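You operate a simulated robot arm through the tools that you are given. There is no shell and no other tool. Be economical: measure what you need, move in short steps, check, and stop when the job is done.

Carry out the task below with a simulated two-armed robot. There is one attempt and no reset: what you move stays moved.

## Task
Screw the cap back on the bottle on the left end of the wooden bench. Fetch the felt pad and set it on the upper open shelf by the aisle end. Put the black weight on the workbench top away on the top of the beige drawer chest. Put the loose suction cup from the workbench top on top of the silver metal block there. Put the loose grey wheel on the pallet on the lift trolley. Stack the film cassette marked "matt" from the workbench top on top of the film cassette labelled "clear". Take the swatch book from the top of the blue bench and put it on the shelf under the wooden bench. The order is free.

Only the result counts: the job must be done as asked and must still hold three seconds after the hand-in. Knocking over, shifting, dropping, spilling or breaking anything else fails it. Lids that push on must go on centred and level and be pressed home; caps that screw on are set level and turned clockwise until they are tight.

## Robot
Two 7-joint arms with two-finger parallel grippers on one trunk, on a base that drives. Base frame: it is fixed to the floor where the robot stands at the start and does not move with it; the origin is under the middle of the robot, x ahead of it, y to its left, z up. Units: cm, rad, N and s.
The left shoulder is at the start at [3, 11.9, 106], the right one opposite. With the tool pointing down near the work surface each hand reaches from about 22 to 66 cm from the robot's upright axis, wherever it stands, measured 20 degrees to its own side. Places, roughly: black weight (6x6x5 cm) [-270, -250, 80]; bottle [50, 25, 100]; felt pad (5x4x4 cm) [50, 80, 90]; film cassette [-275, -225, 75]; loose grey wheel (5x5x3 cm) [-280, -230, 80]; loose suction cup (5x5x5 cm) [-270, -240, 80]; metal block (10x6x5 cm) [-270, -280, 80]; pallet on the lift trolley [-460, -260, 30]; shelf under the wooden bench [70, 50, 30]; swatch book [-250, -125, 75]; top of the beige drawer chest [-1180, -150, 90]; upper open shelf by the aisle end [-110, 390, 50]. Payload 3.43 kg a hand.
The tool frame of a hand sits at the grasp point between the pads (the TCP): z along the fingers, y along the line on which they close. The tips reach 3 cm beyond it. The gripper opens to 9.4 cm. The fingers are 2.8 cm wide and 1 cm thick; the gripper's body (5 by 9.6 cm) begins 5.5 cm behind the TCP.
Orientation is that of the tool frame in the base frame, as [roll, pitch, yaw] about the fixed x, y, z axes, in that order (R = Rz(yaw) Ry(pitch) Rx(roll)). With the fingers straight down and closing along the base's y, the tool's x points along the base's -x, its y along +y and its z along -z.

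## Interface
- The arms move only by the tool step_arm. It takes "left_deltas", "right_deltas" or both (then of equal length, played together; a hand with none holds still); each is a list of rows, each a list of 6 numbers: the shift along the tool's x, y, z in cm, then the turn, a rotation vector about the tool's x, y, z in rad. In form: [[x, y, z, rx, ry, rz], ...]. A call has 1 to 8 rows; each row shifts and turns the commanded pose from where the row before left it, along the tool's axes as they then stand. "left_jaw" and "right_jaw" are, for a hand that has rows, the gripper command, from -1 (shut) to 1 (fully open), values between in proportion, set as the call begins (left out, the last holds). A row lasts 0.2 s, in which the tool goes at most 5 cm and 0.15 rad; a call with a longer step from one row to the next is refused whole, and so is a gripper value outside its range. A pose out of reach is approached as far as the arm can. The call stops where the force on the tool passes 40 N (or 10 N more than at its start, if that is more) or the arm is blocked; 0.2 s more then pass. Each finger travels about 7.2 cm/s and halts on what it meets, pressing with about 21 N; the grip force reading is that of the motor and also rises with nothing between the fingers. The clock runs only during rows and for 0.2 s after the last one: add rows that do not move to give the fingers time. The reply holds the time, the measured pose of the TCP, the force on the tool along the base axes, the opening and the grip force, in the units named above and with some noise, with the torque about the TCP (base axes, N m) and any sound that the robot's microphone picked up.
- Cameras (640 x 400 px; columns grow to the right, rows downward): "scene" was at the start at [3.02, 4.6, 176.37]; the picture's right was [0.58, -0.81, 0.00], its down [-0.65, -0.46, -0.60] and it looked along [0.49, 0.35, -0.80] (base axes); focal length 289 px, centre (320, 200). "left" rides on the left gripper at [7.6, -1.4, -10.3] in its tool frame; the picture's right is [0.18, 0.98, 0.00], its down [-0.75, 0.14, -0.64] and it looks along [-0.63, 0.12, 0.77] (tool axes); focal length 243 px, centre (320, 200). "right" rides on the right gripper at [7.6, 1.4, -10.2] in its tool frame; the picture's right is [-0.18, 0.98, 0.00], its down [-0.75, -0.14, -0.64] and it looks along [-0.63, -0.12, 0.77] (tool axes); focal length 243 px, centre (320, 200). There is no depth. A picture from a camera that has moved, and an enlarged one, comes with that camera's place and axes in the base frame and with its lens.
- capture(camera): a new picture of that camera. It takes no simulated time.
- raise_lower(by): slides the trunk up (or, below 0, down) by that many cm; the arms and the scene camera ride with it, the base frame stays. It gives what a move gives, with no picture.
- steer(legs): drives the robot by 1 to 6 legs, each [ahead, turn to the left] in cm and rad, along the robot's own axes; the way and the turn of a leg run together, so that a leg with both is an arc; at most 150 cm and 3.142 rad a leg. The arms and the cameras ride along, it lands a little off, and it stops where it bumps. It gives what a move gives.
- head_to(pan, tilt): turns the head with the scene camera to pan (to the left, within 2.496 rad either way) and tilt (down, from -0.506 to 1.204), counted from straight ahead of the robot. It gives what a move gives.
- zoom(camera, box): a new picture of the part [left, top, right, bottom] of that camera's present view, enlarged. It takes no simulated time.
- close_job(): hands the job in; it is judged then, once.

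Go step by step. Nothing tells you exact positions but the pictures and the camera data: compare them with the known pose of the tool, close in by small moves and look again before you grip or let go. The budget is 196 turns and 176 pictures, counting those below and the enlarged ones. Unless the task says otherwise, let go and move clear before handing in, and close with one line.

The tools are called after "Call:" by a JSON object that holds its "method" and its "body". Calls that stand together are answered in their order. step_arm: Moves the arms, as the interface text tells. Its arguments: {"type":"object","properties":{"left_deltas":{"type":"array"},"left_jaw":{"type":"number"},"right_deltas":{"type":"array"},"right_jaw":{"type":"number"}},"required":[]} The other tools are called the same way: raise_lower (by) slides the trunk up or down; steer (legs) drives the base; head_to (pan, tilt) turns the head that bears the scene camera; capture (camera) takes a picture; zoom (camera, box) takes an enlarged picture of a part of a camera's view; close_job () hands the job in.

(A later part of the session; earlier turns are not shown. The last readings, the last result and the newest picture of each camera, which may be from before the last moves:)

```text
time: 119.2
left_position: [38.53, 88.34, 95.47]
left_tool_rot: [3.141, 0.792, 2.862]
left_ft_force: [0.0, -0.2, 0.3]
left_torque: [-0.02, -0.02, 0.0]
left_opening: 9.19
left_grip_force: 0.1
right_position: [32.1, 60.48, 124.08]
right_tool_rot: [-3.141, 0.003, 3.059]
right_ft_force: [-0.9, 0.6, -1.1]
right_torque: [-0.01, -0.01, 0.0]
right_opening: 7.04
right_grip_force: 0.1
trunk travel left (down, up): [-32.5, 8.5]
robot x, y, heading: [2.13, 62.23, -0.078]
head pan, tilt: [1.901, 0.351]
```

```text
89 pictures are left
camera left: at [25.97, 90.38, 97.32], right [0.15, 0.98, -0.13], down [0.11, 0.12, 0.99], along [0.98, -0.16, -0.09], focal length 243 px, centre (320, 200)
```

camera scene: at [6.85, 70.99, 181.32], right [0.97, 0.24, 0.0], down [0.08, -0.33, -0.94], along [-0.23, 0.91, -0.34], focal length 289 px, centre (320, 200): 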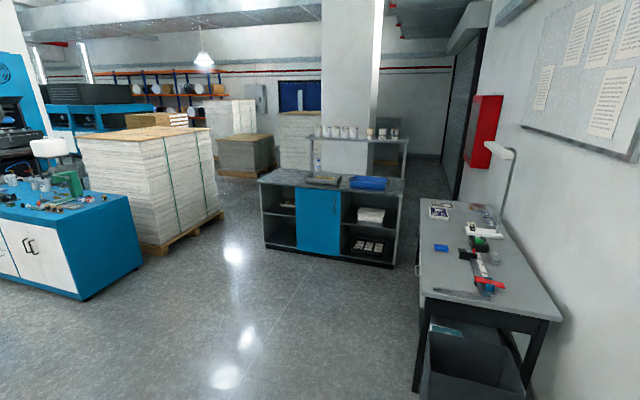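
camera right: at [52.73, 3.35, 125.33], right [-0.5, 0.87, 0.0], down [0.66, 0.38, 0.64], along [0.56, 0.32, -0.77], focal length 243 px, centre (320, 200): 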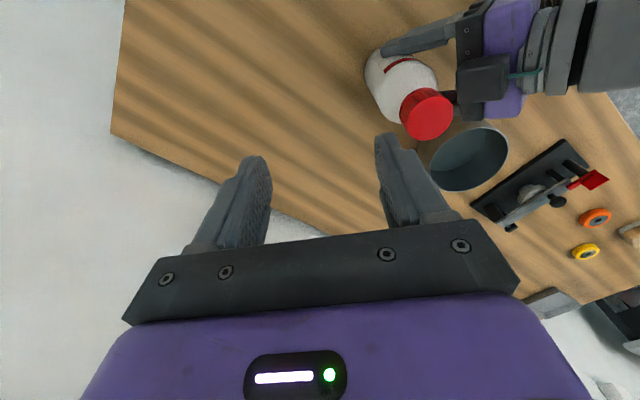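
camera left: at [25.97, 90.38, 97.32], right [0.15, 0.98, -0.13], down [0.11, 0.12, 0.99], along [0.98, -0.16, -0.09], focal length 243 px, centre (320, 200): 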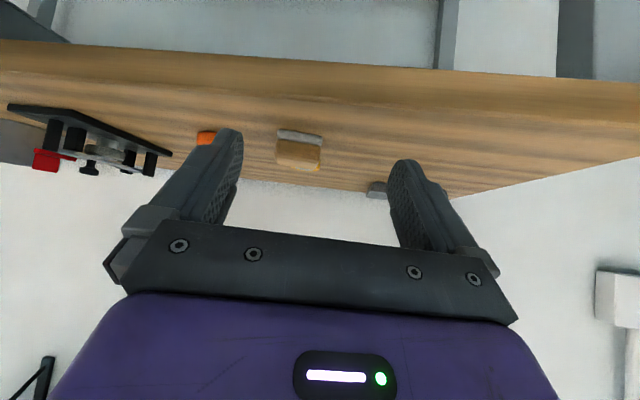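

The pad's position is consistent. I line up and slide the tilted fingers around it.

Call:
{"method": "step_arm", "body": {"left_deltas": [[-2, -0.37, 2.2, 0, 0, 0], [-2, -0.37, 2.2, 0, 0, 0], [-1.9, -0.36, 2.3, 0, 0, 0], [0, 0, 2, 0, 0, 0], [0, 0, 1.5, 0, 0, 0], [0, 0, 0, 0, 0, 0]]}}

Call:
{"method": "capture", "body": {"camera": "left"}}

```text
time: 120.6
left_position: [49.25, 84.29, 92.43]
left_tool_rot: [-3.141, 0.79, 2.862]
left_ft_force: [0.0, -0.1, 0.5]
left_torque: [0.02, 0.0, -0.01]
left_opening: 9.16
left_grip_force: 0.0
right_position: [32.11, 60.5, 124.14]
right_tool_rot: [3.141, 0.001, 3.062]
right_ft_force: [-0.3, 0.4, 0.0]
right_torque: [-0.01, 0.0, -0.02]
right_opening: 7.05
right_grip_force: 0.1
trunk travel left (down, up): [-32.5, 8.5]
robot x, y, heading: [2.06, 62.42, -0.082]
head pan, tilt: [1.901, 0.351]
```

```text
88 pictures are left
camera left: at [36.69, 86.26, 94.21], right [0.15, 0.98, -0.13], down [0.11, 0.12, 0.99], along [0.98, -0.16, -0.09], focal length 243 px, centre (320, 200)
```

left: 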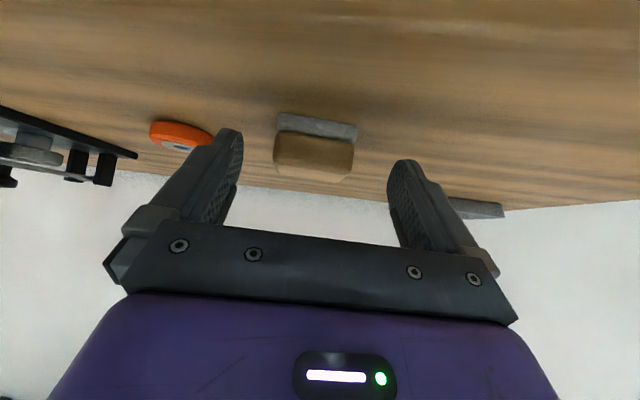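

The block's front face is only at the fingertips. I move 2.5 cm farther forward and slightly lower.

Call:
{"method": "step_arm", "body": {"left_deltas": [[-0.6, -0.1, 1.1, 0, 0, 0], [-0.6, -0.1, 1.2, 0, 0, 0], [0, 0, 0, 0, 0, 0]]}}

Call:
{"method": "capture", "body": {"camera": "left"}}

```text
time: 121.4
left_position: [51.51, 83.3, 91.77]
left_tool_rot: [-3.141, 0.792, 2.864]
left_ft_force: [0.2, 0.8, 0.2]
left_torque: [0.01, -0.02, 0.0]
left_opening: 9.17
left_grip_force: 0.0
right_position: [32.0, 60.55, 124.0]
right_tool_rot: [-3.141, 0.003, 3.06]
right_ft_force: [-0.3, 0.4, 0.3]
right_torque: [0.01, 0.01, -0.02]
right_opening: 7.05
right_grip_force: 0.0
trunk travel left (down, up): [-32.5, 8.5]
robot x, y, heading: [2.21, 62.27, -0.083]
head pan, tilt: [1.901, 0.351]
```

```text
87 pictures are left
camera left: at [38.99, 85.27, 93.55], right [0.15, 0.98, -0.13], down [0.11, 0.12, 0.99], along [0.98, -0.16, -0.09], focal length 243 px, centre (320, 200)
```

left: 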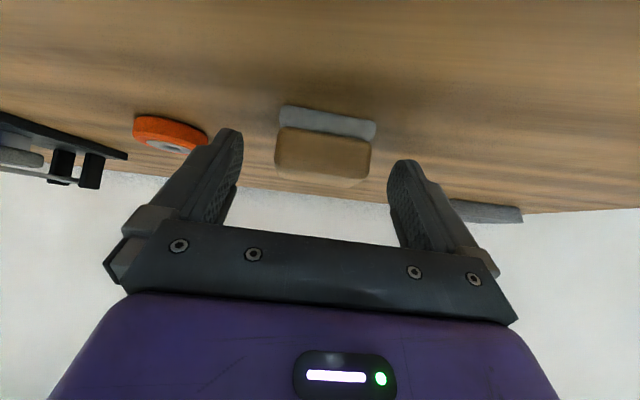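

Now the block is well within the fingers. I grip and lift.

Call:
{"method": "step_arm", "body": {"left_deltas": [[0, 0, 0, 0, 0, 0], [0, 0, 0, 0, 0, 0], [0, 0, 0, 0, 0, 0], [0, 0, 0, 0, 0, 0], [-1.5, 0, -1.5, 0, 0, 0], [-3, 0, -3, 0, 0, 0], [-3, 0, -3, 0, 0, 0], [-3, 0, -3, 0, 0, 0]], "left_jaw": -1}}

Call:
{"method": "capture", "body": {"camera": "left"}}

```text
time: 123.2
left_position: [51.62, 83.37, 106.82]
left_tool_rot: [-3.14, 0.791, 2.863]
left_ft_force: [-0.1, -0.1, -0.8]
left_torque: [0.0, -0.01, -0.01]
left_opening: 5.39
left_grip_force: 21.3
right_position: [32.0, 60.36, 124.09]
right_tool_rot: [3.141, 0.002, 3.061]
right_ft_force: [-1.4, -0.4, -0.1]
right_torque: [0.04, -0.03, 0.02]
right_opening: 7.04
right_grip_force: 0.2
trunk travel left (down, up): [-32.5, 8.5]
robot x, y, heading: [2.31, 61.88, -0.081]
head pan, tilt: [1.901, 0.351]
```

```text
86 pictures are left
camera left: at [39.04, 85.32, 108.52], right [0.15, 0.98, -0.13], down [0.11, 0.12, 0.99], along [0.98, -0.16, -0.09], focal length 243 px, centre (320, 200)
```

left: 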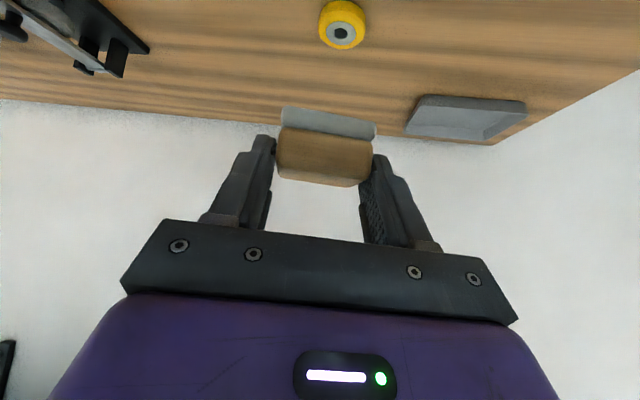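

The pad is held level. I back away from the bench and drive to in front of the counter shelf.

Call:
{"method": "steer", "body": {"legs": [[-30, 0], [0, 1.981], [125, 0], [124, 0], [0, -0.392]]}}

Call:
{"method": "raise_lower", "body": {"by": -28}}

Call:
{"method": "head_to", "body": {"pan": 0.3, "tilt": 0.7}}

Call:
{"method": "capture", "body": {"camera": "scene"}}

Call:
{"method": "capture", "body": {"camera": "left"}}

```text
time: 143.2
left_position: [-150.71, 342.22, 106.58]
left_tool_rot: [-3.141, 0.79, -1.761]
left_ft_force: [0.6, -0.3, -0.8]
left_torque: [-0.06, 0.0, 0.03]
left_opening: 5.35
left_grip_force: 20.6
right_position: [-126.36, 324.86, 124.06]
right_tool_rot: [-3.141, 0.0, -1.563]
right_ft_force: [-0.8, -0.9, 0.4]
right_torque: [-0.01, -0.02, 0.0]
right_opening: 7.05
right_grip_force: 0.1
trunk travel left (down, up): [-32.5, 8.5]
robot x, y, heading: [-125.61, 294.68, 1.578]
head pan, tilt: [1.901, 0.351]
```

```text
time: 146.1
left_position: [-150.69, 342.32, 78.7]
left_tool_rot: [-3.141, 0.792, -1.761]
left_ft_force: [0.4, 0.8, -1.2]
left_torque: [-0.01, 0.0, -0.01]
left_opening: 5.35
left_grip_force: 21.6
right_position: [-126.41, 324.76, 96.22]
right_tool_rot: [3.14, 0.002, -1.565]
right_ft_force: [0.6, 0.9, 0.6]
right_torque: [-0.02, 0.02, 0.0]
right_opening: 7.07
right_grip_force: 0.0
trunk travel left (down, up): [-4.5, 36.5]
robot x, y, heading: [-125.42, 294.94, 1.577]
head pan, tilt: [1.901, 0.351]
```

```text
time: 147.7
left_position: [-150.83, 342.34, 78.59]
left_tool_rot: [-3.14, 0.791, -1.761]
left_ft_force: [-0.3, 0.2, -1.0]
left_torque: [-0.02, -0.02, 0.02]
left_opening: 5.32
left_grip_force: 20.6
right_position: [-126.35, 324.8, 96.03]
right_tool_rot: [3.141, 0.001, -1.563]
right_ft_force: [0.3, -0.2, 0.0]
right_torque: [0.0, 0.01, -0.03]
right_opening: 7.06
right_grip_force: 0.1
trunk travel left (down, up): [-4.5, 36.5]
robot x, y, heading: [-125.5, 295.03, 1.581]
head pan, tilt: [0.3, 0.7]
```

```text
85 pictures are left
camera scene: at [-128.02, 300.3, 150.19], right [0.95, 0.3, 0.0], down [0.2, -0.61, -0.77], along [-0.23, 0.73, -0.64], focal length 289 px, centre (320, 200)
```

scene: 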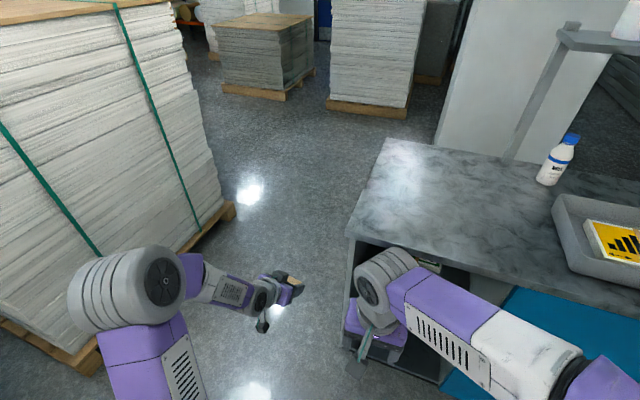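

```text
84 pictures are left
camera left: at [-151.8, 329.51, 80.45], right [-0.99, 0.06, -0.13], down [-0.13, 0.1, 0.99], along [0.07, 0.99, -0.09], focal length 243 px, centre (320, 200)
```

left: 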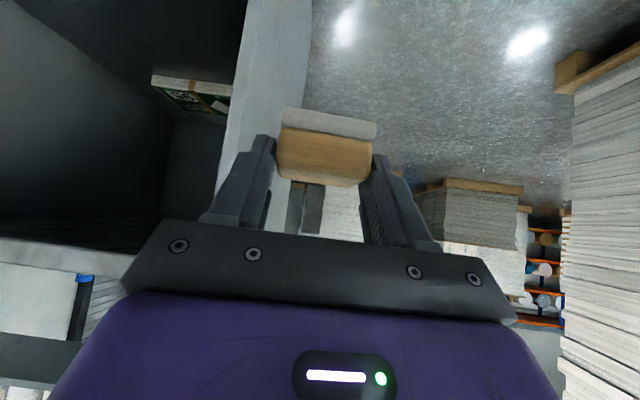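

The robot landed left of plan. I shift right by backing up and driving a dog-leg, so the left hand comes in line with the shelf opening.

Call:
{"method": "steer", "body": {"legs": [[-30, 0], [0, -0.6], [30, 0], [0, 0.6]]}}

Call:
{"method": "capture", "body": {"camera": "left"}}

Call:
{"method": "capture", "body": {"camera": "scene"}}

```text
time: 154.7
left_position: [-134.54, 337.04, 78.69]
left_tool_rot: [-3.142, 0.79, -1.746]
left_ft_force: [1.0, -0.6, -1.1]
left_torque: [-0.02, 0.01, 0.0]
left_opening: 5.35
left_grip_force: 20.9
right_position: [-109.92, 319.78, 95.98]
right_tool_rot: [-3.141, 0.003, -1.549]
right_ft_force: [-0.4, -0.2, -0.4]
right_torque: [-0.04, -0.02, 0.04]
right_opening: 7.05
right_grip_force: 0.0
trunk travel left (down, up): [-4.5, 36.5]
robot x, y, heading: [-108.67, 290.01, 1.596]
head pan, tilt: [0.3, 0.7]
```

```text
83 pictures are left
camera left: at [-135.4, 324.24, 80.44], right [-0.99, 0.05, -0.13], down [-0.13, 0.1, 0.99], along [0.06, 0.99, -0.09], focal length 243 px, centre (320, 200)
```

left: 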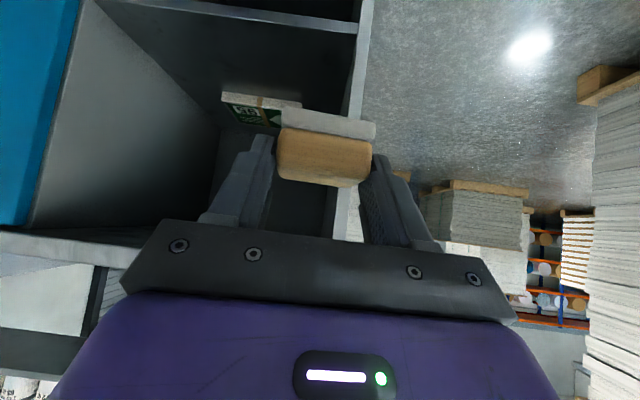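

```text
82 pictures are left
camera scene: at [-111.26, 295.33, 150.19], right [0.95, 0.32, 0.0], down [0.2, -0.61, -0.76], along [-0.24, 0.73, -0.64], focal length 289 px, centre (320, 200)
```

scene: 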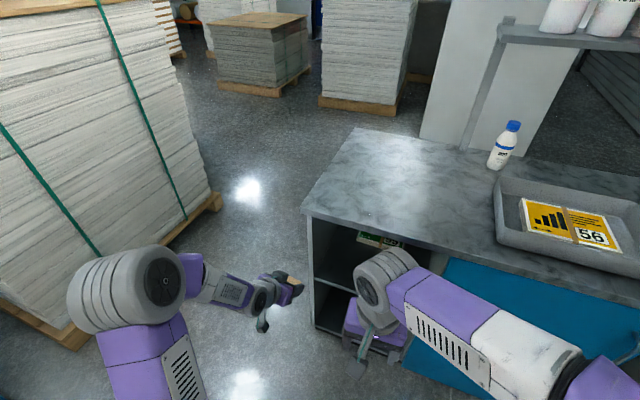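

I can see the shelf edge at z≈50.5 and its left panel at x≈-136. I move the hand right and down, ready to enter the opening.

Call:
{"method": "step_arm", "body": {"left_deltas": [[2.28, -2.44, 2.25, 0, 0, 0], [2.28, -2.44, 2.25, 0, 0, 0], [2.28, -2.44, 2.25, 0, 0, 0], [2.28, -2.44, 2.25, 0, 0, 0], [2.28, -2.44, 2.25, 0, 0, 0], [0, 0, 0, 0, 0, 0]]}}

Call:
{"method": "steer", "body": {"legs": [[20, 0]]}}

Call:
{"method": "capture", "body": {"camera": "left"}}

Call:
{"method": "capture", "body": {"camera": "scene"}}

```text
time: 156.1
left_position: [-122.39, 334.84, 62.51]
left_tool_rot: [-3.141, 0.789, -1.747]
left_ft_force: [-0.3, 0.1, -0.5]
left_torque: [0.02, -0.01, 0.04]
left_opening: 5.36
left_grip_force: 21.2
right_position: [-109.9, 319.73, 96.07]
right_tool_rot: [3.14, 0.001, -1.551]
right_ft_force: [0.6, 0.0, 0.0]
right_torque: [0.0, 0.04, -0.01]
right_opening: 7.06
right_grip_force: 0.0
trunk travel left (down, up): [-4.5, 36.5]
robot x, y, heading: [-108.65, 290.16, 1.594]
head pan, tilt: [0.3, 0.7]
```

```text
time: 157.7
left_position: [-123.16, 354.85, 62.55]
left_tool_rot: [-3.14, 0.79, -1.746]
left_ft_force: [0.3, 0.1, -0.6]
left_torque: [-0.01, -0.01, -0.01]
left_opening: 5.33
left_grip_force: 21.5
right_position: [-110.48, 339.92, 96.03]
right_tool_rot: [-3.141, -0.002, -1.547]
right_ft_force: [-0.1, 0.0, 0.1]
right_torque: [0.02, 0.0, 0.01]
right_opening: 7.07
right_grip_force: 0.1
trunk travel left (down, up): [-4.5, 36.5]
robot x, y, heading: [-109.06, 309.88, 1.596]
head pan, tilt: [0.3, 0.7]
```

```text
81 pictures are left
camera left: at [-123.78, 342.14, 64.27], right [-0.99, 0.04, -0.13], down [-0.13, 0.1, 0.99], along [0.06, 0.99, -0.09], focal length 243 px, centre (320, 200)
```

left: 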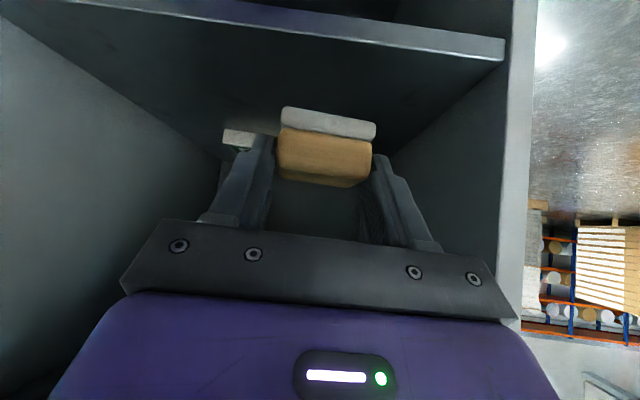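

```text
80 pictures are left
camera scene: at [-111.7, 315.41, 150.18], right [0.95, 0.32, 0.0], down [0.21, -0.61, -0.76], along [-0.24, 0.72, -0.64], focal length 289 px, centre (320, 200)
```

scene: 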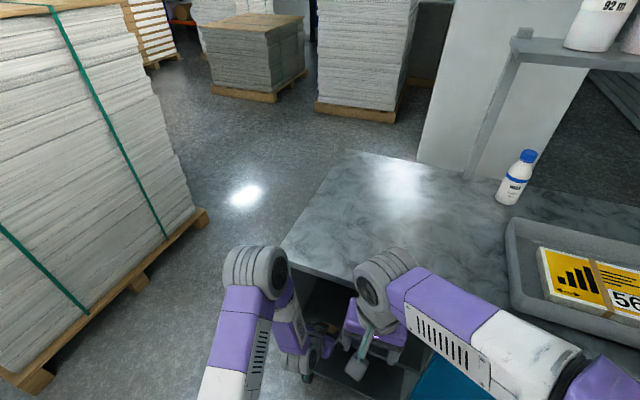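

Inside view is clear. I extend into the compartment and lower toward the shelf.

Call:
{"method": "step_arm", "body": {"left_deltas": [[-2.1, 0, 2.13, 0, 0, 0], [-2.1, 0, 2.13, 0, 0, 0], [-2.1, 0, 2.13, 0, 0, 0], [-2.1, 0, 2.13, 0, 0, 0], [1.8, 0, 1.75, 0, 0, 0], [1.8, 0, 1.75, 0, 0, 0], [0.7, 0, 0.7, 0, 0, 0], [0, 0, 0, 0, 0, 0]]}}

Call:
{"method": "capture", "body": {"camera": "left"}}

```text
time: 159.5
left_position: [-121.08, 366.69, 56.44]
left_tool_rot: [-3.141, 0.792, -1.746]
left_ft_force: [0.7, 0.1, -0.5]
left_torque: [0.0, 0.0, 0.0]
left_opening: 5.36
left_grip_force: 21.0
right_position: [-110.46, 339.83, 96.04]
right_tool_rot: [3.141, 0.001, -1.548]
right_ft_force: [0.2, -0.5, 0.6]
right_torque: [0.0, -0.04, 0.02]
right_opening: 7.03
right_grip_force: 0.1
trunk travel left (down, up): [-4.5, 36.5]
robot x, y, heading: [-109.05, 309.85, 1.591]
head pan, tilt: [0.3, 0.7]
```

```text
79 pictures are left
camera left: at [-121.73, 353.97, 58.11], right [-0.99, 0.04, -0.13], down [-0.13, 0.1, 0.99], along [0.06, 0.99, -0.09], focal length 243 px, centre (320, 200)
```

left: 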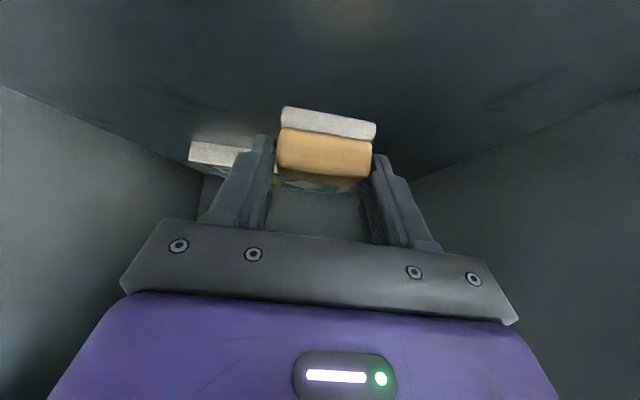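

Well inside the compartment. I lower in small steps until the shelf is felt.

Call:
{"method": "step_arm", "body": {"left_deltas": [[0.7, 0, 0.7, 0, 0, 0], [0.28, 0, 0.28, 0, 0, 0], [0.21, 0, 0.21, 0, 0, 0], [0.21, 0, 0.21, 0, 0, 0], [0, 0, 0, 0, 0, 0]]}}

Call:
{"method": "capture", "body": {"camera": "left"}}

```text
time: 160.7
left_position: [-120.79, 366.55, 54.42]
left_tool_rot: [-3.139, 0.79, -1.746]
left_ft_force: [0.1, 0.1, -0.6]
left_torque: [-0.02, 0.03, 0.0]
left_opening: 5.34
left_grip_force: 21.1
right_position: [-110.38, 339.86, 95.94]
right_tool_rot: [3.141, 0.002, -1.55]
right_ft_force: [-0.1, 0.1, -0.2]
right_torque: [0.0, 0.03, -0.03]
right_opening: 7.08
right_grip_force: 0.0
trunk travel left (down, up): [-4.5, 36.5]
robot x, y, heading: [-108.96, 309.67, 1.596]
head pan, tilt: [0.3, 0.7]
```

```text
78 pictures are left
camera left: at [-121.62, 353.8, 56.21], right [-0.99, 0.04, -0.13], down [-0.13, 0.1, 0.99], along [0.06, 0.99, -0.09], focal length 243 px, centre (320, 200)
```

left: 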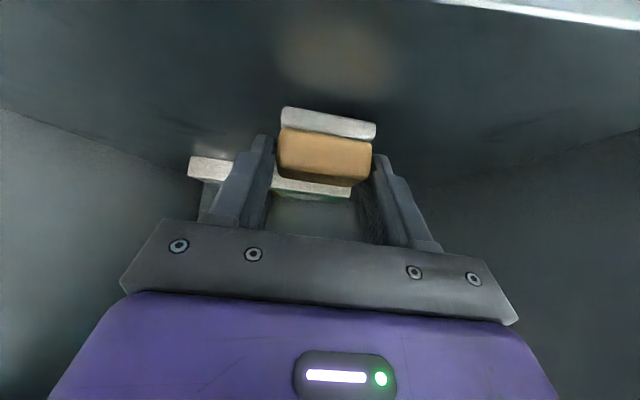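

No contact yet; the pad's reflection on the shelf shows a small remaining gap. I continue down.

Call:
{"method": "step_arm", "body": {"left_deltas": [[0.28, 0, 0.28, 0, 0, 0], [0.28, 0, 0.28, 0, 0, 0], [0.21, 0, 0.21, 0, 0, 0], [0.21, 0, 0.21, 0, 0, 0], [0.21, 0, 0.21, 0, 0, 0], [0.21, 0, 0.21, 0, 0, 0], [0, 0, 0, 0, 0, 0]]}}

Call:
{"method": "capture", "body": {"camera": "left"}}

```text
time: 162.5
left_position: [-120.74, 367.03, 53.12]
left_tool_rot: [-3.141, 0.808, -1.748]
left_ft_force: [0.7, 1.2, 7.8]
left_torque: [-0.07, -0.04, 0.01]
left_opening: 5.34
left_grip_force: 21.2
right_position: [-110.41, 339.66, 96.05]
right_tool_rot: [3.141, 0.002, -1.548]
right_ft_force: [-0.6, 0.7, -0.9]
right_torque: [0.01, 0.01, 0.0]
right_opening: 7.04
right_grip_force: 0.1
trunk travel left (down, up): [-4.5, 36.5]
robot x, y, heading: [-109.05, 309.77, 1.59]
head pan, tilt: [0.3, 0.7]
stopped in row 7 (left hand): the force on the tool passed its limit at 40 N (the readings are from after the stop); the commanded pose is now the measured one
```

```text
77 pictures are left
camera left: at [-121.58, 354.29, 54.63], right [-0.99, 0.05, -0.13], down [-0.13, 0.08, 0.99], along [0.06, 1.0, -0.07], focal length 243 px, centre (320, 200)
```

left: 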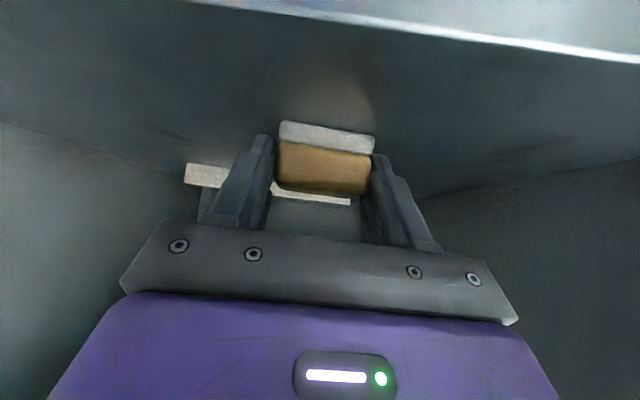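

The pad sits on the shelf. I release it and withdraw the way I came.

Call:
{"method": "step_arm", "body": {"left_deltas": [[0, 0, 0, 0, 0, 0], [0, 0, 0, 0, 0, 0], [0, 0, 0, 0, 0, 0], [0, 0, -2, 0, 0, 0], [0, 0, -4, 0, 0, 0], [0, 0, -4, 0, 0, 0], [2.1, 0, -2.13, 0, 0, 0], [2.1, 0, -2.13, 0, 0, 0]], "left_jaw": 0.95}}

Call:
{"method": "capture", "body": {"camera": "left"}}

```text
time: 164.3
left_position: [-123.04, 353.96, 59.85]
left_tool_rot: [3.141, 0.802, -1.747]
left_ft_force: [-0.3, -0.7, 0.9]
left_torque: [0.04, -0.02, 0.01]
left_opening: 9.16
left_grip_force: 0.2
right_position: [-110.44, 339.65, 95.97]
right_tool_rot: [3.141, 0.002, -1.548]
right_ft_force: [-0.1, -0.7, -0.1]
right_torque: [0.0, 0.05, 0.01]
right_opening: 7.03
right_grip_force: 0.0
trunk travel left (down, up): [-4.5, 36.5]
robot x, y, heading: [-109.11, 309.93, 1.597]
head pan, tilt: [0.3, 0.7]
```

```text
76 pictures are left
camera left: at [-123.89, 341.26, 61.43], right [-0.99, 0.05, -0.13], down [-0.13, 0.09, 0.99], along [0.06, 1.0, -0.08], focal length 243 px, centre (320, 200)
```

left: 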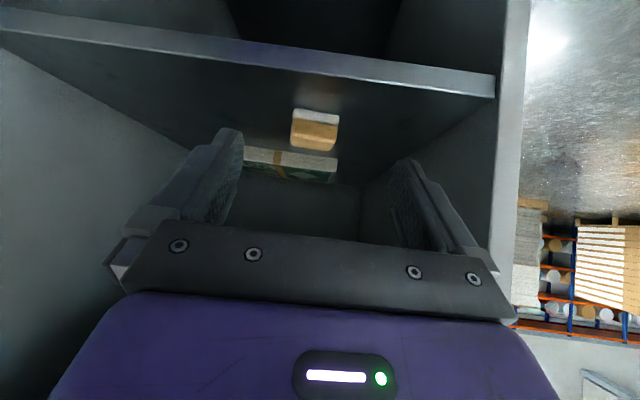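

The pad is placed on the upper shelf. I back out, raise the trunk, turn round, and straighten the left hand.

Call:
{"method": "steer", "body": {"legs": [[-35, 0], [0, -3.1]]}}

Call:
{"method": "raise_lower", "body": {"by": 28}}

Call:
{"method": "step_arm", "body": {"left_deltas": [[0, 0, 0, 0, 0.133, 0], [0, 0, 0, 0, 0.133, 0], [0, 0, 0, 0, 0.133, 0], [0, 0, -3, 0, 0.133, 0], [0, 0, -4, 0, 0.133, -0.1], [0, 0, -4, 0, 0.133, -0.1], [0, 2, -4, 0, 0, 0], [0, 2, -4, 0, 0, 0]]}}

Call:
{"method": "head_to", "body": {"pan": -0.3, "tilt": 0.25}}

Call:
{"method": "capture", "body": {"camera": "scene"}}

```text
time: 173.7
left_position: [-91.53, 232.8, 59.72]
left_tool_rot: [3.141, 0.802, 1.452]
left_ft_force: [0.0, -0.7, -0.3]
left_torque: [0.0, 0.02, 0.01]
left_opening: 9.16
left_grip_force: 0.2
right_position: [-105.12, 246.26, 96.08]
right_tool_rot: [-3.14, 0.002, 1.651]
right_ft_force: [-0.7, 0.9, -0.2]
right_torque: [0.01, 0.01, -0.02]
right_opening: 7.04
right_grip_force: 0.1
trunk travel left (down, up): [-4.5, 36.5]
robot x, y, heading: [-108.06, 276.05, -1.489]
head pan, tilt: [0.3, 0.7]
```

```text
time: 176.6
left_position: [-91.52, 232.74, 87.79]
left_tool_rot: [-3.141, 0.8, 1.452]
left_ft_force: [0.8, -0.2, -0.4]
left_torque: [-0.02, 0.0, 0.01]
left_opening: 9.18
left_grip_force: 0.0
right_position: [-104.99, 246.23, 124.07]
right_tool_rot: [3.141, 0.001, 1.652]
right_ft_force: [0.4, 1.0, 0.6]
right_torque: [-0.01, -0.02, 0.0]
right_opening: 7.06
right_grip_force: 0.2
trunk travel left (down, up): [-32.5, 8.5]
robot x, y, heading: [-108.19, 275.76, -1.496]
head pan, tilt: [0.3, 0.7]
```

```text
refused: row 5 steps farther than a row can; nothing moved
```

```text
time: 177.6
left_position: [-91.53, 232.71, 87.78]
left_tool_rot: [-3.141, 0.803, 1.453]
left_ft_force: [0.1, -0.2, 0.0]
left_torque: [-0.02, 0.02, 0.05]
left_opening: 9.16
left_grip_force: 0.0
right_position: [-105.03, 246.37, 123.94]
right_tool_rot: [-3.14, 0.001, 1.651]
right_ft_force: [-0.8, -0.3, 0.4]
right_torque: [-0.02, 0.0, -0.01]
right_opening: 7.06
right_grip_force: 0.0
trunk travel left (down, up): [-32.5, 8.5]
robot x, y, heading: [-107.83, 276.11, -1.491]
head pan, tilt: [-0.3, 0.25]
```

```text
75 pictures are left
camera scene: at [-110.4, 270.14, 182.27], right [-0.98, 0.22, 0.0], down [0.05, 0.24, -0.97], along [-0.21, -0.95, -0.25], focal length 289 px, centre (320, 200)
```

scene: 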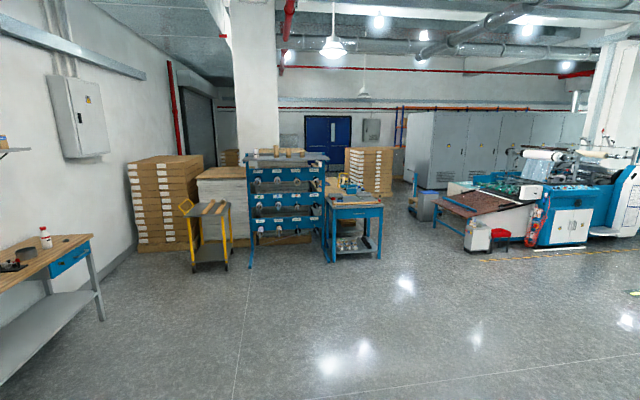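

I see the blue bench ahead near [-250,-125] and the workbench behind it. I straighten the left hand and drive closer.

Call:
{"method": "step_arm", "body": {"left_deltas": [[0, 0, 0, 0, 0.133, 0], [0, 0, 0, 0, 0.133, 0], [0, 0, 0, 0, 0.133, 0], [0, 0, -3, 0, 0.133, 0], [0, 0, -4, 0, 0.133, 0], [0, 0, -4, 0, 0.138, 0], [0, 2, -4, 0, 0, -0.1], [0, 2, -4, 0, 0, -0.1]]}}

Call:
{"method": "steer", "body": {"legs": [[0, -0.28], [150, 0], [130, 0]]}}

Call:
{"method": "head_to", "body": {"pan": 0.0, "tilt": 0.4}}

Call:
{"method": "capture", "body": {"camera": "scene"}}

```text
time: 179.4
left_position: [-87.19, 235.36, 106.52]
left_tool_rot: [3.141, -0.002, 1.654]
left_ft_force: [-0.8, 0.9, 0.5]
left_torque: [-0.01, 0.03, 0.02]
left_opening: 9.16
left_grip_force: 0.1
right_position: [-105.06, 246.26, 124.06]
right_tool_rot: [3.142, 0.001, 1.65]
right_ft_force: [0.2, 0.9, 1.0]
right_torque: [-0.02, 0.03, -0.01]
right_opening: 7.08
right_grip_force: 0.0
trunk travel left (down, up): [-32.5, 8.5]
robot x, y, heading: [-108.12, 275.95, -1.488]
head pan, tilt: [-0.3, 0.25]
```

```text
time: 193.6
left_position: [-159.54, -37.58, 106.44]
left_tool_rot: [-3.141, -0.003, 1.33]
left_ft_force: [-1.4, 0.3, 0.5]
left_torque: [-0.03, 0.03, 0.0]
left_opening: 9.13
left_grip_force: 0.2
right_position: [-172.77, -21.57, 124.17]
right_tool_rot: [3.141, 0.003, 1.329]
right_ft_force: [0.4, 0.0, 0.0]
right_torque: [0.01, -0.01, -0.03]
right_opening: 7.07
right_grip_force: 0.1
trunk travel left (down, up): [-32.5, 8.5]
robot x, y, heading: [-166.3, 7.67, -1.816]
head pan, tilt: [-0.3, 0.25]
```

```text
time: 194.4
left_position: [-159.47, -37.69, 106.37]
left_tool_rot: [3.141, -0.003, 1.33]
left_ft_force: [0.5, 0.9, 0.0]
left_torque: [0.0, -0.01, 0.01]
left_opening: 9.17
left_grip_force: 0.1
right_position: [-172.84, -21.51, 124.01]
right_tool_rot: [-3.141, 0.005, 1.327]
right_ft_force: [0.2, -0.8, -0.8]
right_torque: [0.0, 0.01, 0.01]
right_opening: 7.05
right_grip_force: 0.0
trunk travel left (down, up): [-32.5, 8.5]
robot x, y, heading: [-166.51, 7.69, -1.815]
head pan, tilt: [0.0, 0.4]
```

```text
74 pictures are left
camera scene: at [-167.86, 1.81, 180.88], right [-0.97, 0.24, 0.0], down [0.09, 0.38, -0.92], along [-0.22, -0.89, -0.39], focal length 289 px, centre (320, 200)
```

scene: 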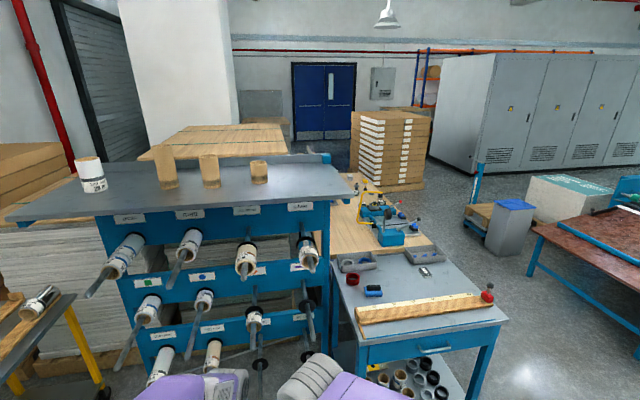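

I see the blue bench (grey top) with a wooden workbench behind it. I zoom in on both.

Call:
{"method": "zoom", "body": {"camera": "scene", "box": [320, 180, 510, 330]}}

```text
2.67 times, centred on (415, 255) of scene
camera zoom: at [-167.86, 1.81, 180.88], right [-0.97, 0.24, 0.0], down [0.09, 0.38, -0.92], along [-0.22, -0.89, -0.39], focal length 770 px, centre (67, 53)
```

zoom: 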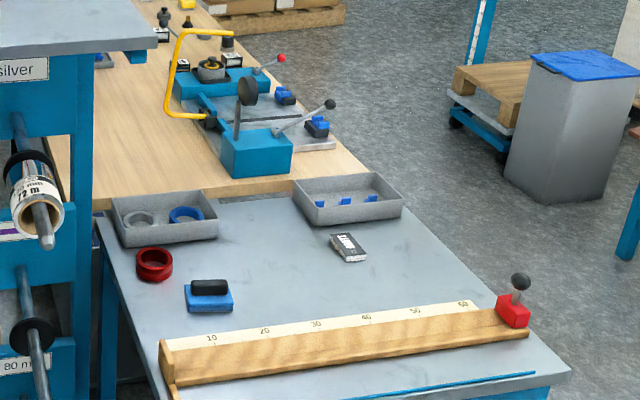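

The aisle on the far side of the workbench is free. I drive around to face the workbench from there.

Call:
{"method": "steer", "body": {"legs": [[0, -1.065], [140, 0], [42, 0], [0, 1.31], [100, 0], [0, 0.7]]}}

Call:
{"method": "head_to", "body": {"pan": 0.2, "tilt": 0.6}}

Call:
{"method": "capture", "body": {"camera": "scene"}}

```text
time: 215.9
left_position: [-295.95, -157.01, 106.4]
left_tool_rot: [-3.142, -0.002, 2.304]
left_ft_force: [0.0, -0.4, -0.5]
left_torque: [0.01, -0.01, 0.01]
left_opening: 9.17
left_grip_force: 0.0
right_position: [-316.73, -159.13, 124.1]
right_tool_rot: [-3.14, 0.001, 2.303]
right_ft_force: [0.5, 0.3, -0.1]
right_torque: [0.02, 0.0, 0.02]
right_opening: 7.03
right_grip_force: 0.0
trunk travel left (down, up): [-32.5, 8.5]
robot x, y, heading: [-337.07, -137.9, -0.842]
head pan, tilt: [0.0, 0.4]
```

```text
time: 216.7
left_position: [-296.03, -157.01, 106.39]
left_tool_rot: [-3.141, -0.003, 2.305]
left_ft_force: [0.1, 0.7, 0.9]
left_torque: [-0.01, -0.01, 0.0]
left_opening: 9.19
left_grip_force: 0.1
right_position: [-316.88, -159.01, 124.01]
right_tool_rot: [-3.14, 0.001, 2.303]
right_ft_force: [0.0, 0.2, -0.2]
right_torque: [-0.02, -0.01, 0.0]
right_opening: 7.05
right_grip_force: 0.1
trunk travel left (down, up): [-32.5, 8.5]
robot x, y, heading: [-337.13, -137.51, -0.836]
head pan, tilt: [0.201, 0.6]
```

```text
72 pictures are left
camera scene: at [-332.12, -140.13, 179.06], right [-0.6, -0.8, 0.0], down [-0.45, 0.34, -0.83], along [0.66, -0.49, -0.56], focal length 289 px, centre (320, 200)
```

scene: 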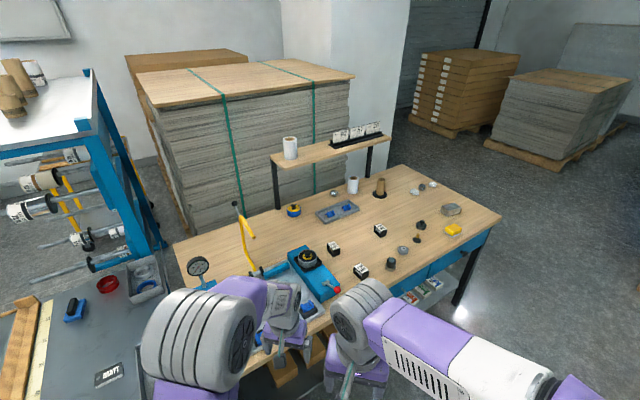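

Now I see the workbench top. I zoom in on its loose objects.

Call:
{"method": "zoom", "body": {"camera": "scene", "box": [320, 165, 500, 285]}}

```text
3.33 times, centred on (410, 225) of scene
camera zoom: at [-332.12, -140.13, 179.06], right [-0.6, -0.8, 0.0], down [-0.45, 0.34, -0.83], along [0.66, -0.49, -0.56], focal length 962 px, centre (20, 117)
```

zoom: 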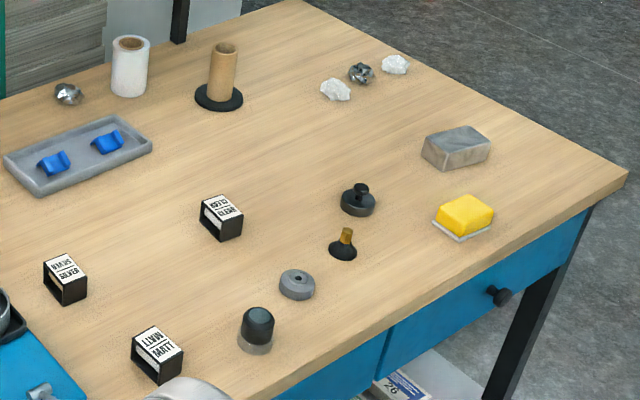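

Identified: MATT near [-270,-210], CLEAR [-256,-237], wheel [-273,-236], suction cup [-272,-248], weight [-267,-258], metal block [-267,-286]. I drive to face them squarely.

Call:
{"method": "steer", "body": {"legs": [[0, -0.733], [110, 0], [0, 1.571], [17, 0]]}}

Call:
{"method": "head_to", "body": {"pan": 0.0, "tilt": 0.95}}

Call:
{"method": "capture", "body": {"camera": "scene"}}

Call:
{"method": "capture", "body": {"camera": "right"}}

Call:
{"method": "capture", "body": {"camera": "left"}}

```text
time: 229.1
left_position: [-277.53, -228.49, 106.41]
left_tool_rot: [-3.142, -0.002, -3.131]
left_ft_force: [0.9, 0.6, -0.3]
left_torque: [0.04, 0.0, -0.03]
left_opening: 9.18
left_grip_force: 0.1
right_position: [-289.8, -245.4, 123.95]
right_tool_rot: [3.141, 0.0, -3.133]
right_ft_force: [0.1, -0.5, 0.6]
right_torque: [0.01, 0.01, 0.04]
right_opening: 7.06
right_grip_force: 0.1
trunk travel left (down, up): [-32.5, 8.5]
robot x, y, heading: [-319.58, -246.28, 0.004]
head pan, tilt: [0.201, 0.6]
```

```text
time: 229.9
left_position: [-277.62, -228.55, 106.48]
left_tool_rot: [-3.141, -0.003, -3.13]
left_ft_force: [-0.1, -0.3, -0.7]
left_torque: [-0.01, -0.02, 0.0]
left_opening: 9.16
left_grip_force: 0.0
right_position: [-289.95, -245.35, 124.07]
right_tool_rot: [-3.142, 0.003, -3.133]
right_ft_force: [0.6, 0.2, 0.0]
right_torque: [0.01, 0.0, -0.03]
right_opening: 7.07
right_grip_force: 0.0
trunk travel left (down, up): [-32.5, 8.5]
robot x, y, heading: [-319.47, -246.11, 0.008]
head pan, tilt: [0.0, 0.949]
```

```text
70 pictures are left
camera scene: at [-315.46, -245.97, 176.22], right [0.01, -1.0, 0.0], down [-0.81, -0.01, -0.58], along [0.58, 0.01, -0.81], focal length 289 px, centre (320, 200)
```

scene: 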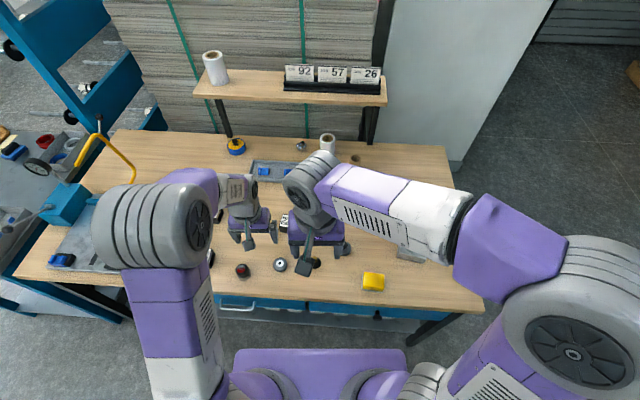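

```text
69 pictures are left
camera right: at [-297.55, -243.92, 134.28], right [0.18, 0.98, 0.0], down [0.75, -0.13, 0.64], along [0.63, -0.11, -0.77], focal length 243 px, centre (320, 200)
```

right: 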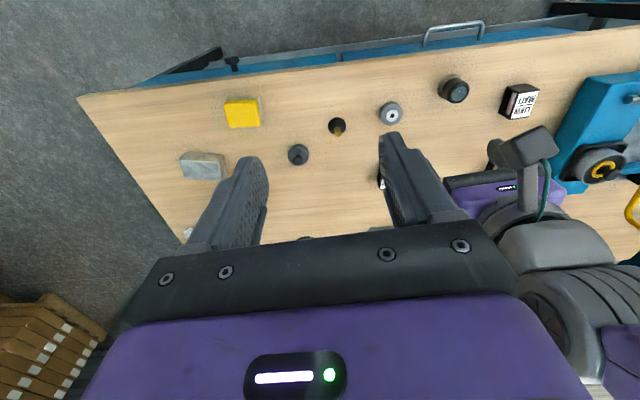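

```text
68 pictures are left
camera left: at [-285.22, -230.01, 116.67], right [-0.19, 0.98, 0.0], down [0.75, 0.15, 0.64], along [0.63, 0.12, -0.77], focal length 243 px, centre (320, 200)
```

left: 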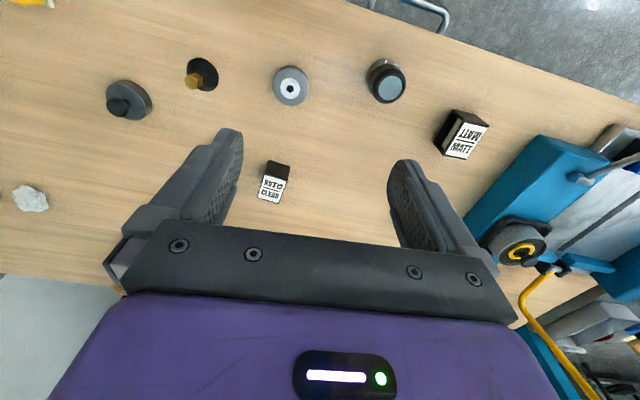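

The views are excellent. I zoom on the cassettes to get their shape and orientation.

Call:
{"method": "zoom", "body": {"camera": "left", "box": [420, 90, 500, 170]}}

Call:
{"method": "zoom", "body": {"camera": "left", "box": [235, 145, 315, 225]}}

```text
5.00 times, centred on (460, 130) of left
camera zoom: at [-285.22, -230.01, 116.67], right [-0.19, 0.98, 0.0], down [0.75, 0.15, 0.64], along [0.63, 0.12, -0.77], focal length 1213 px, centre (-380, 550)
```

zoom: 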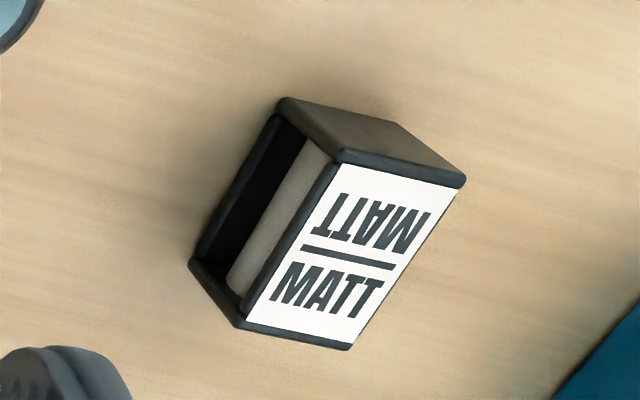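

```text
5.00 times, centred on (275, 185) of left
camera zoom: at [-285.22, -230.01, 116.67], right [-0.19, 0.98, 0.0], down [0.75, 0.15, 0.64], along [0.63, 0.12, -0.77], focal length 1213 px, centre (545, 275)
```

zoom: 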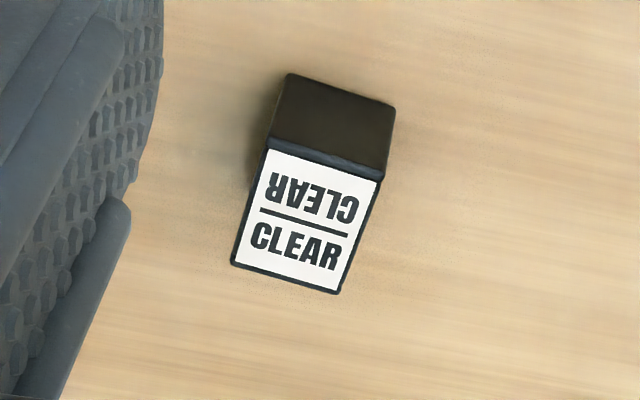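

Cassettes: MATT centre [-273.1,-205.6], axis-aligned, top z≈83; CLEAR centre [-258.5,-233.4], turned about -10°. Suction cup at [-274.2,-244.2]. I move the left hand over MATT and the right hand over the suction cup.

Call:
{"method": "step_arm", "body": {"left_deltas": [[-0.95, 4.58, 0, 0, 0, 0], [-0.95, 4.58, 0, 0, 0, 0], [-0.95, 4.58, 0, 0, 0, 0], [-0.95, 4.58, 0, 0, 0, 0], [-0.95, 4.58, 0, 0, 0, 0], [0, 0, 4.9, 0, 0, 0], [0, 0, 4.9, 0, 0, 0], [0, 0, 4.5, 0, 0, 0]], "left_jaw": 0.6, "right_deltas": [[-4, 0.3, 0, 0, 0, 0], [-4, 0.3, 0, 0, 0, 0], [-4, 0.3, 0, 0, 0, 0], [-3.7, 0.3, 0, 0, 0, 0], [0, 0, 5, 0, 0, 0], [0, 0, 5, 0, 0, 0], [0, 0, 5, 0, 0, 0], [0, 0, 5, 0, 0, 0]], "right_jaw": 0.0}}

Call:
{"method": "capture", "body": {"camera": "left"}}

Call:
{"method": "capture", "body": {"camera": "right"}}

```text
time: 231.7
left_position: [-273.06, -205.24, 92.29]
left_tool_rot: [-3.141, -0.001, -3.13]
left_ft_force: [0.6, -0.6, -0.1]
left_torque: [0.0, 0.02, -0.01]
left_opening: 7.51
left_grip_force: 0.1
right_position: [-273.76, -243.92, 104.13]
right_tool_rot: [-3.14, -0.002, -3.131]
right_ft_force: [0.4, -0.4, -0.3]
right_torque: [0.02, 0.0, -0.03]
right_opening: 4.69
right_grip_force: 0.0
trunk travel left (down, up): [-32.5, 8.5]
robot x, y, heading: [-319.62, -246.32, 0.014]
head pan, tilt: [0.0, 0.949]
```

```text
65 pictures are left
camera left: at [-280.6, -206.82, 102.44], right [-0.19, 0.98, 0.0], down [0.75, 0.15, 0.64], along [0.63, 0.12, -0.77], focal length 243 px, centre (320, 200)
```

left: 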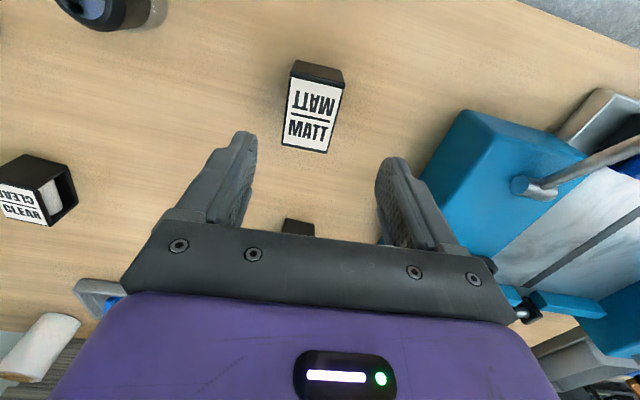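

```text
64 pictures are left
camera right: at [-281.39, -242.56, 114.48], right [0.17, 0.98, 0.0], down [0.75, -0.13, 0.64], along [0.63, -0.11, -0.77], focal length 243 px, centre (320, 200)
```

right: 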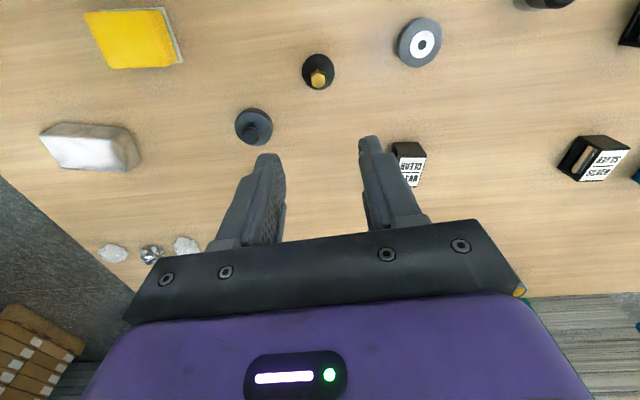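

Both are aligned within half a centimetre. I correct and descend both hands to grip height.

Call:
{"method": "step_arm", "body": {"left_deltas": [[0.2, -0.75, 2.5, 0, 0, 0], [0, 0, 2.5, 0, 0, 0], [0, 0, 2.5, 0, 0, 0], [0, 0, 2.3, 0, 0, 0], [0, 0, 0, 0, 0, 0]], "right_deltas": [[0.45, 0, 4.9, 0, 0, 0], [0, 0, 4.9, 0, 0, 0], [0, 0, 4.9, 0, 0, 0], [0, 0, 4.6, 0, 0, 0], [0, 0, 0, 0, 0, 0]]}}

Call:
{"method": "capture", "body": {"camera": "left"}}

Call:
{"method": "capture", "body": {"camera": "right"}}

```text
time: 232.8
left_position: [-273.51, -206.17, 83.08]
left_tool_rot: [-3.138, -0.003, -3.131]
left_ft_force: [-5.4, -3.4, 13.4]
left_torque: [0.38, 0.04, 0.11]
left_opening: 7.35
left_grip_force: 0.0
right_position: [-274.88, -243.86, 85.22]
right_tool_rot: [-3.141, 0.003, -3.131]
right_ft_force: [0.3, 0.1, -0.6]
right_torque: [-0.01, 0.04, 0.01]
right_opening: 4.7
right_grip_force: 0.0
trunk travel left (down, up): [-32.5, 8.5]
robot x, y, heading: [-319.64, -246.17, 0.008]
head pan, tilt: [0.0, 0.949]
stopped in row 5 (left hand): the force on the tool passed its limit at 50 N (the readings are from after the stop); the commanded pose is now the measured one
```

```text
63 pictures are left
camera left: at [-281.05, -207.75, 93.26], right [-0.2, 0.98, 0.0], down [0.75, 0.15, 0.64], along [0.63, 0.12, -0.77], focal length 243 px, centre (320, 200)
```

left: 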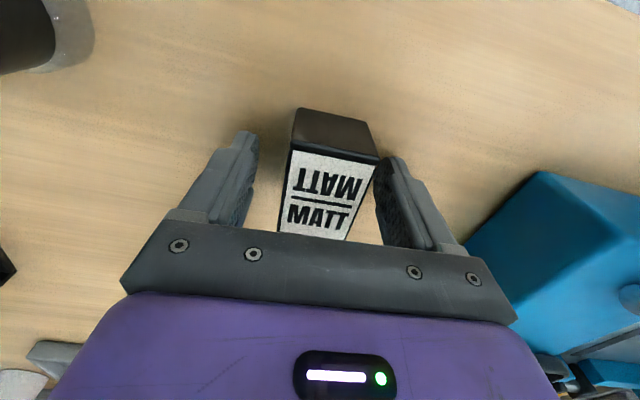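

```text
62 pictures are left
camera right: at [-282.45, -242.46, 95.35], right [0.17, 0.98, 0.0], down [0.75, -0.13, 0.64], along [0.63, -0.11, -0.77], focal length 243 px, centre (320, 200)
```

right: 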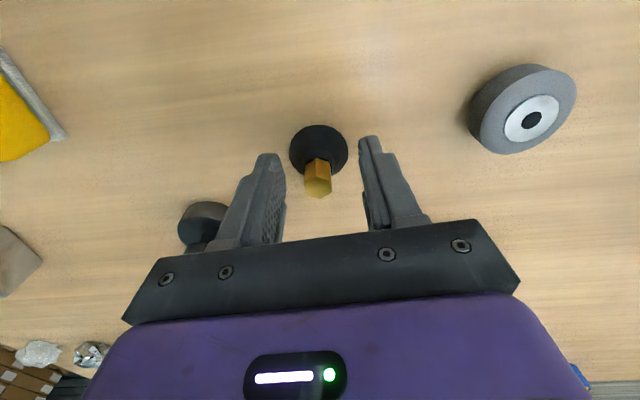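

The left hand touched something with its right finger; MATT sits to the right between the fingers. I raise slightly, centre on it and close; the right hand shifts onto the brass stem and grips.

Call:
{"method": "step_arm", "body": {"left_deltas": [[0, 0, -0.4, 0, 0, 0], [0, 0.9, 0, 0, 0, 0], [0, 0, 0, 0, 0, 0], [0, 0, 0, 0, 0, 0]], "right_deltas": [[-0.9, 0, 0, 0, 0, 0], [0, 0, 0.5, 0, 0, 0], [0, 0, 0.4, 0, 0, 0], [0, 0, 0, 0, 0, 0]]}}

Call:
{"method": "step_arm", "body": {"left_deltas": [[0, 0, 0, 0, 0, 0], [0, 0, 0, 0, 0, 0], [0, 0, 0, 0, 0, 0], [0, 0, 0, 0, 0, 0]], "left_jaw": -1, "right_deltas": [[0, 0, 0, 0, 0, 0], [0, 0, 0, 0, 0, 0], [0, 0, 0, 0, 0, 0], [0, 0, 0, 0, 0, 0]], "right_jaw": -1}}

Call:
{"method": "capture", "body": {"camera": "left"}}

Call:
{"method": "capture", "body": {"camera": "right"}}

```text
time: 233.8
left_position: [-273.55, -205.3, 83.22]
left_tool_rot: [3.141, -0.003, -3.131]
left_ft_force: [-0.1, 0.4, 0.6]
left_torque: [0.02, 0.02, 0.01]
left_opening: 7.56
left_grip_force: 0.0
right_position: [-274.0, -243.8, 84.22]
right_tool_rot: [-3.141, 0.001, -3.132]
right_ft_force: [0.8, -0.3, 0.5]
right_torque: [-0.04, 0.04, 0.03]
right_opening: 4.72
right_grip_force: 0.0
trunk travel left (down, up): [-32.5, 8.5]
robot x, y, heading: [-319.48, -245.82, 0.012]
head pan, tilt: [0.0, 0.949]
```

```text
time: 234.8
left_position: [-273.64, -205.28, 83.25]
left_tool_rot: [-3.141, -0.002, -3.132]
left_ft_force: [1.2, 0.1, 1.3]
left_torque: [-0.01, 0.0, -0.01]
left_opening: 4.41
left_grip_force: 21.2
right_position: [-273.93, -243.88, 84.14]
right_tool_rot: [3.139, -0.001, -3.131]
right_ft_force: [0.4, -0.9, 0.6]
right_torque: [0.03, -0.01, 0.01]
right_opening: 2.71
right_grip_force: 20.6
trunk travel left (down, up): [-32.5, 8.5]
robot x, y, heading: [-319.5, -246.48, 0.008]
head pan, tilt: [0.0, 0.949]
```

```text
61 pictures are left
camera left: at [-281.1, -206.88, 93.54], right [-0.19, 0.98, 0.0], down [0.75, 0.15, 0.64], along [0.63, 0.12, -0.77], focal length 243 px, centre (320, 200)
```

left: 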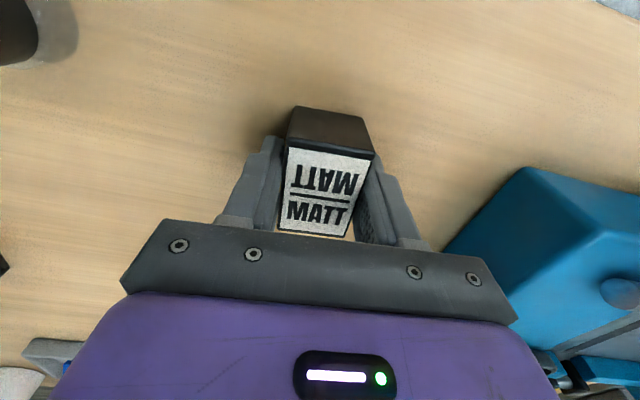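

```text
60 pictures are left
camera right: at [-281.58, -242.39, 94.4], right [0.17, 0.98, 0.0], down [0.75, -0.13, 0.64], along [0.63, -0.11, -0.77], focal length 243 px, centre (320, 200)
```

right: 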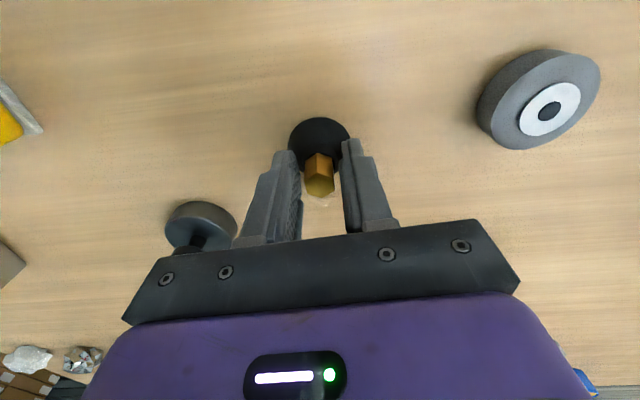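

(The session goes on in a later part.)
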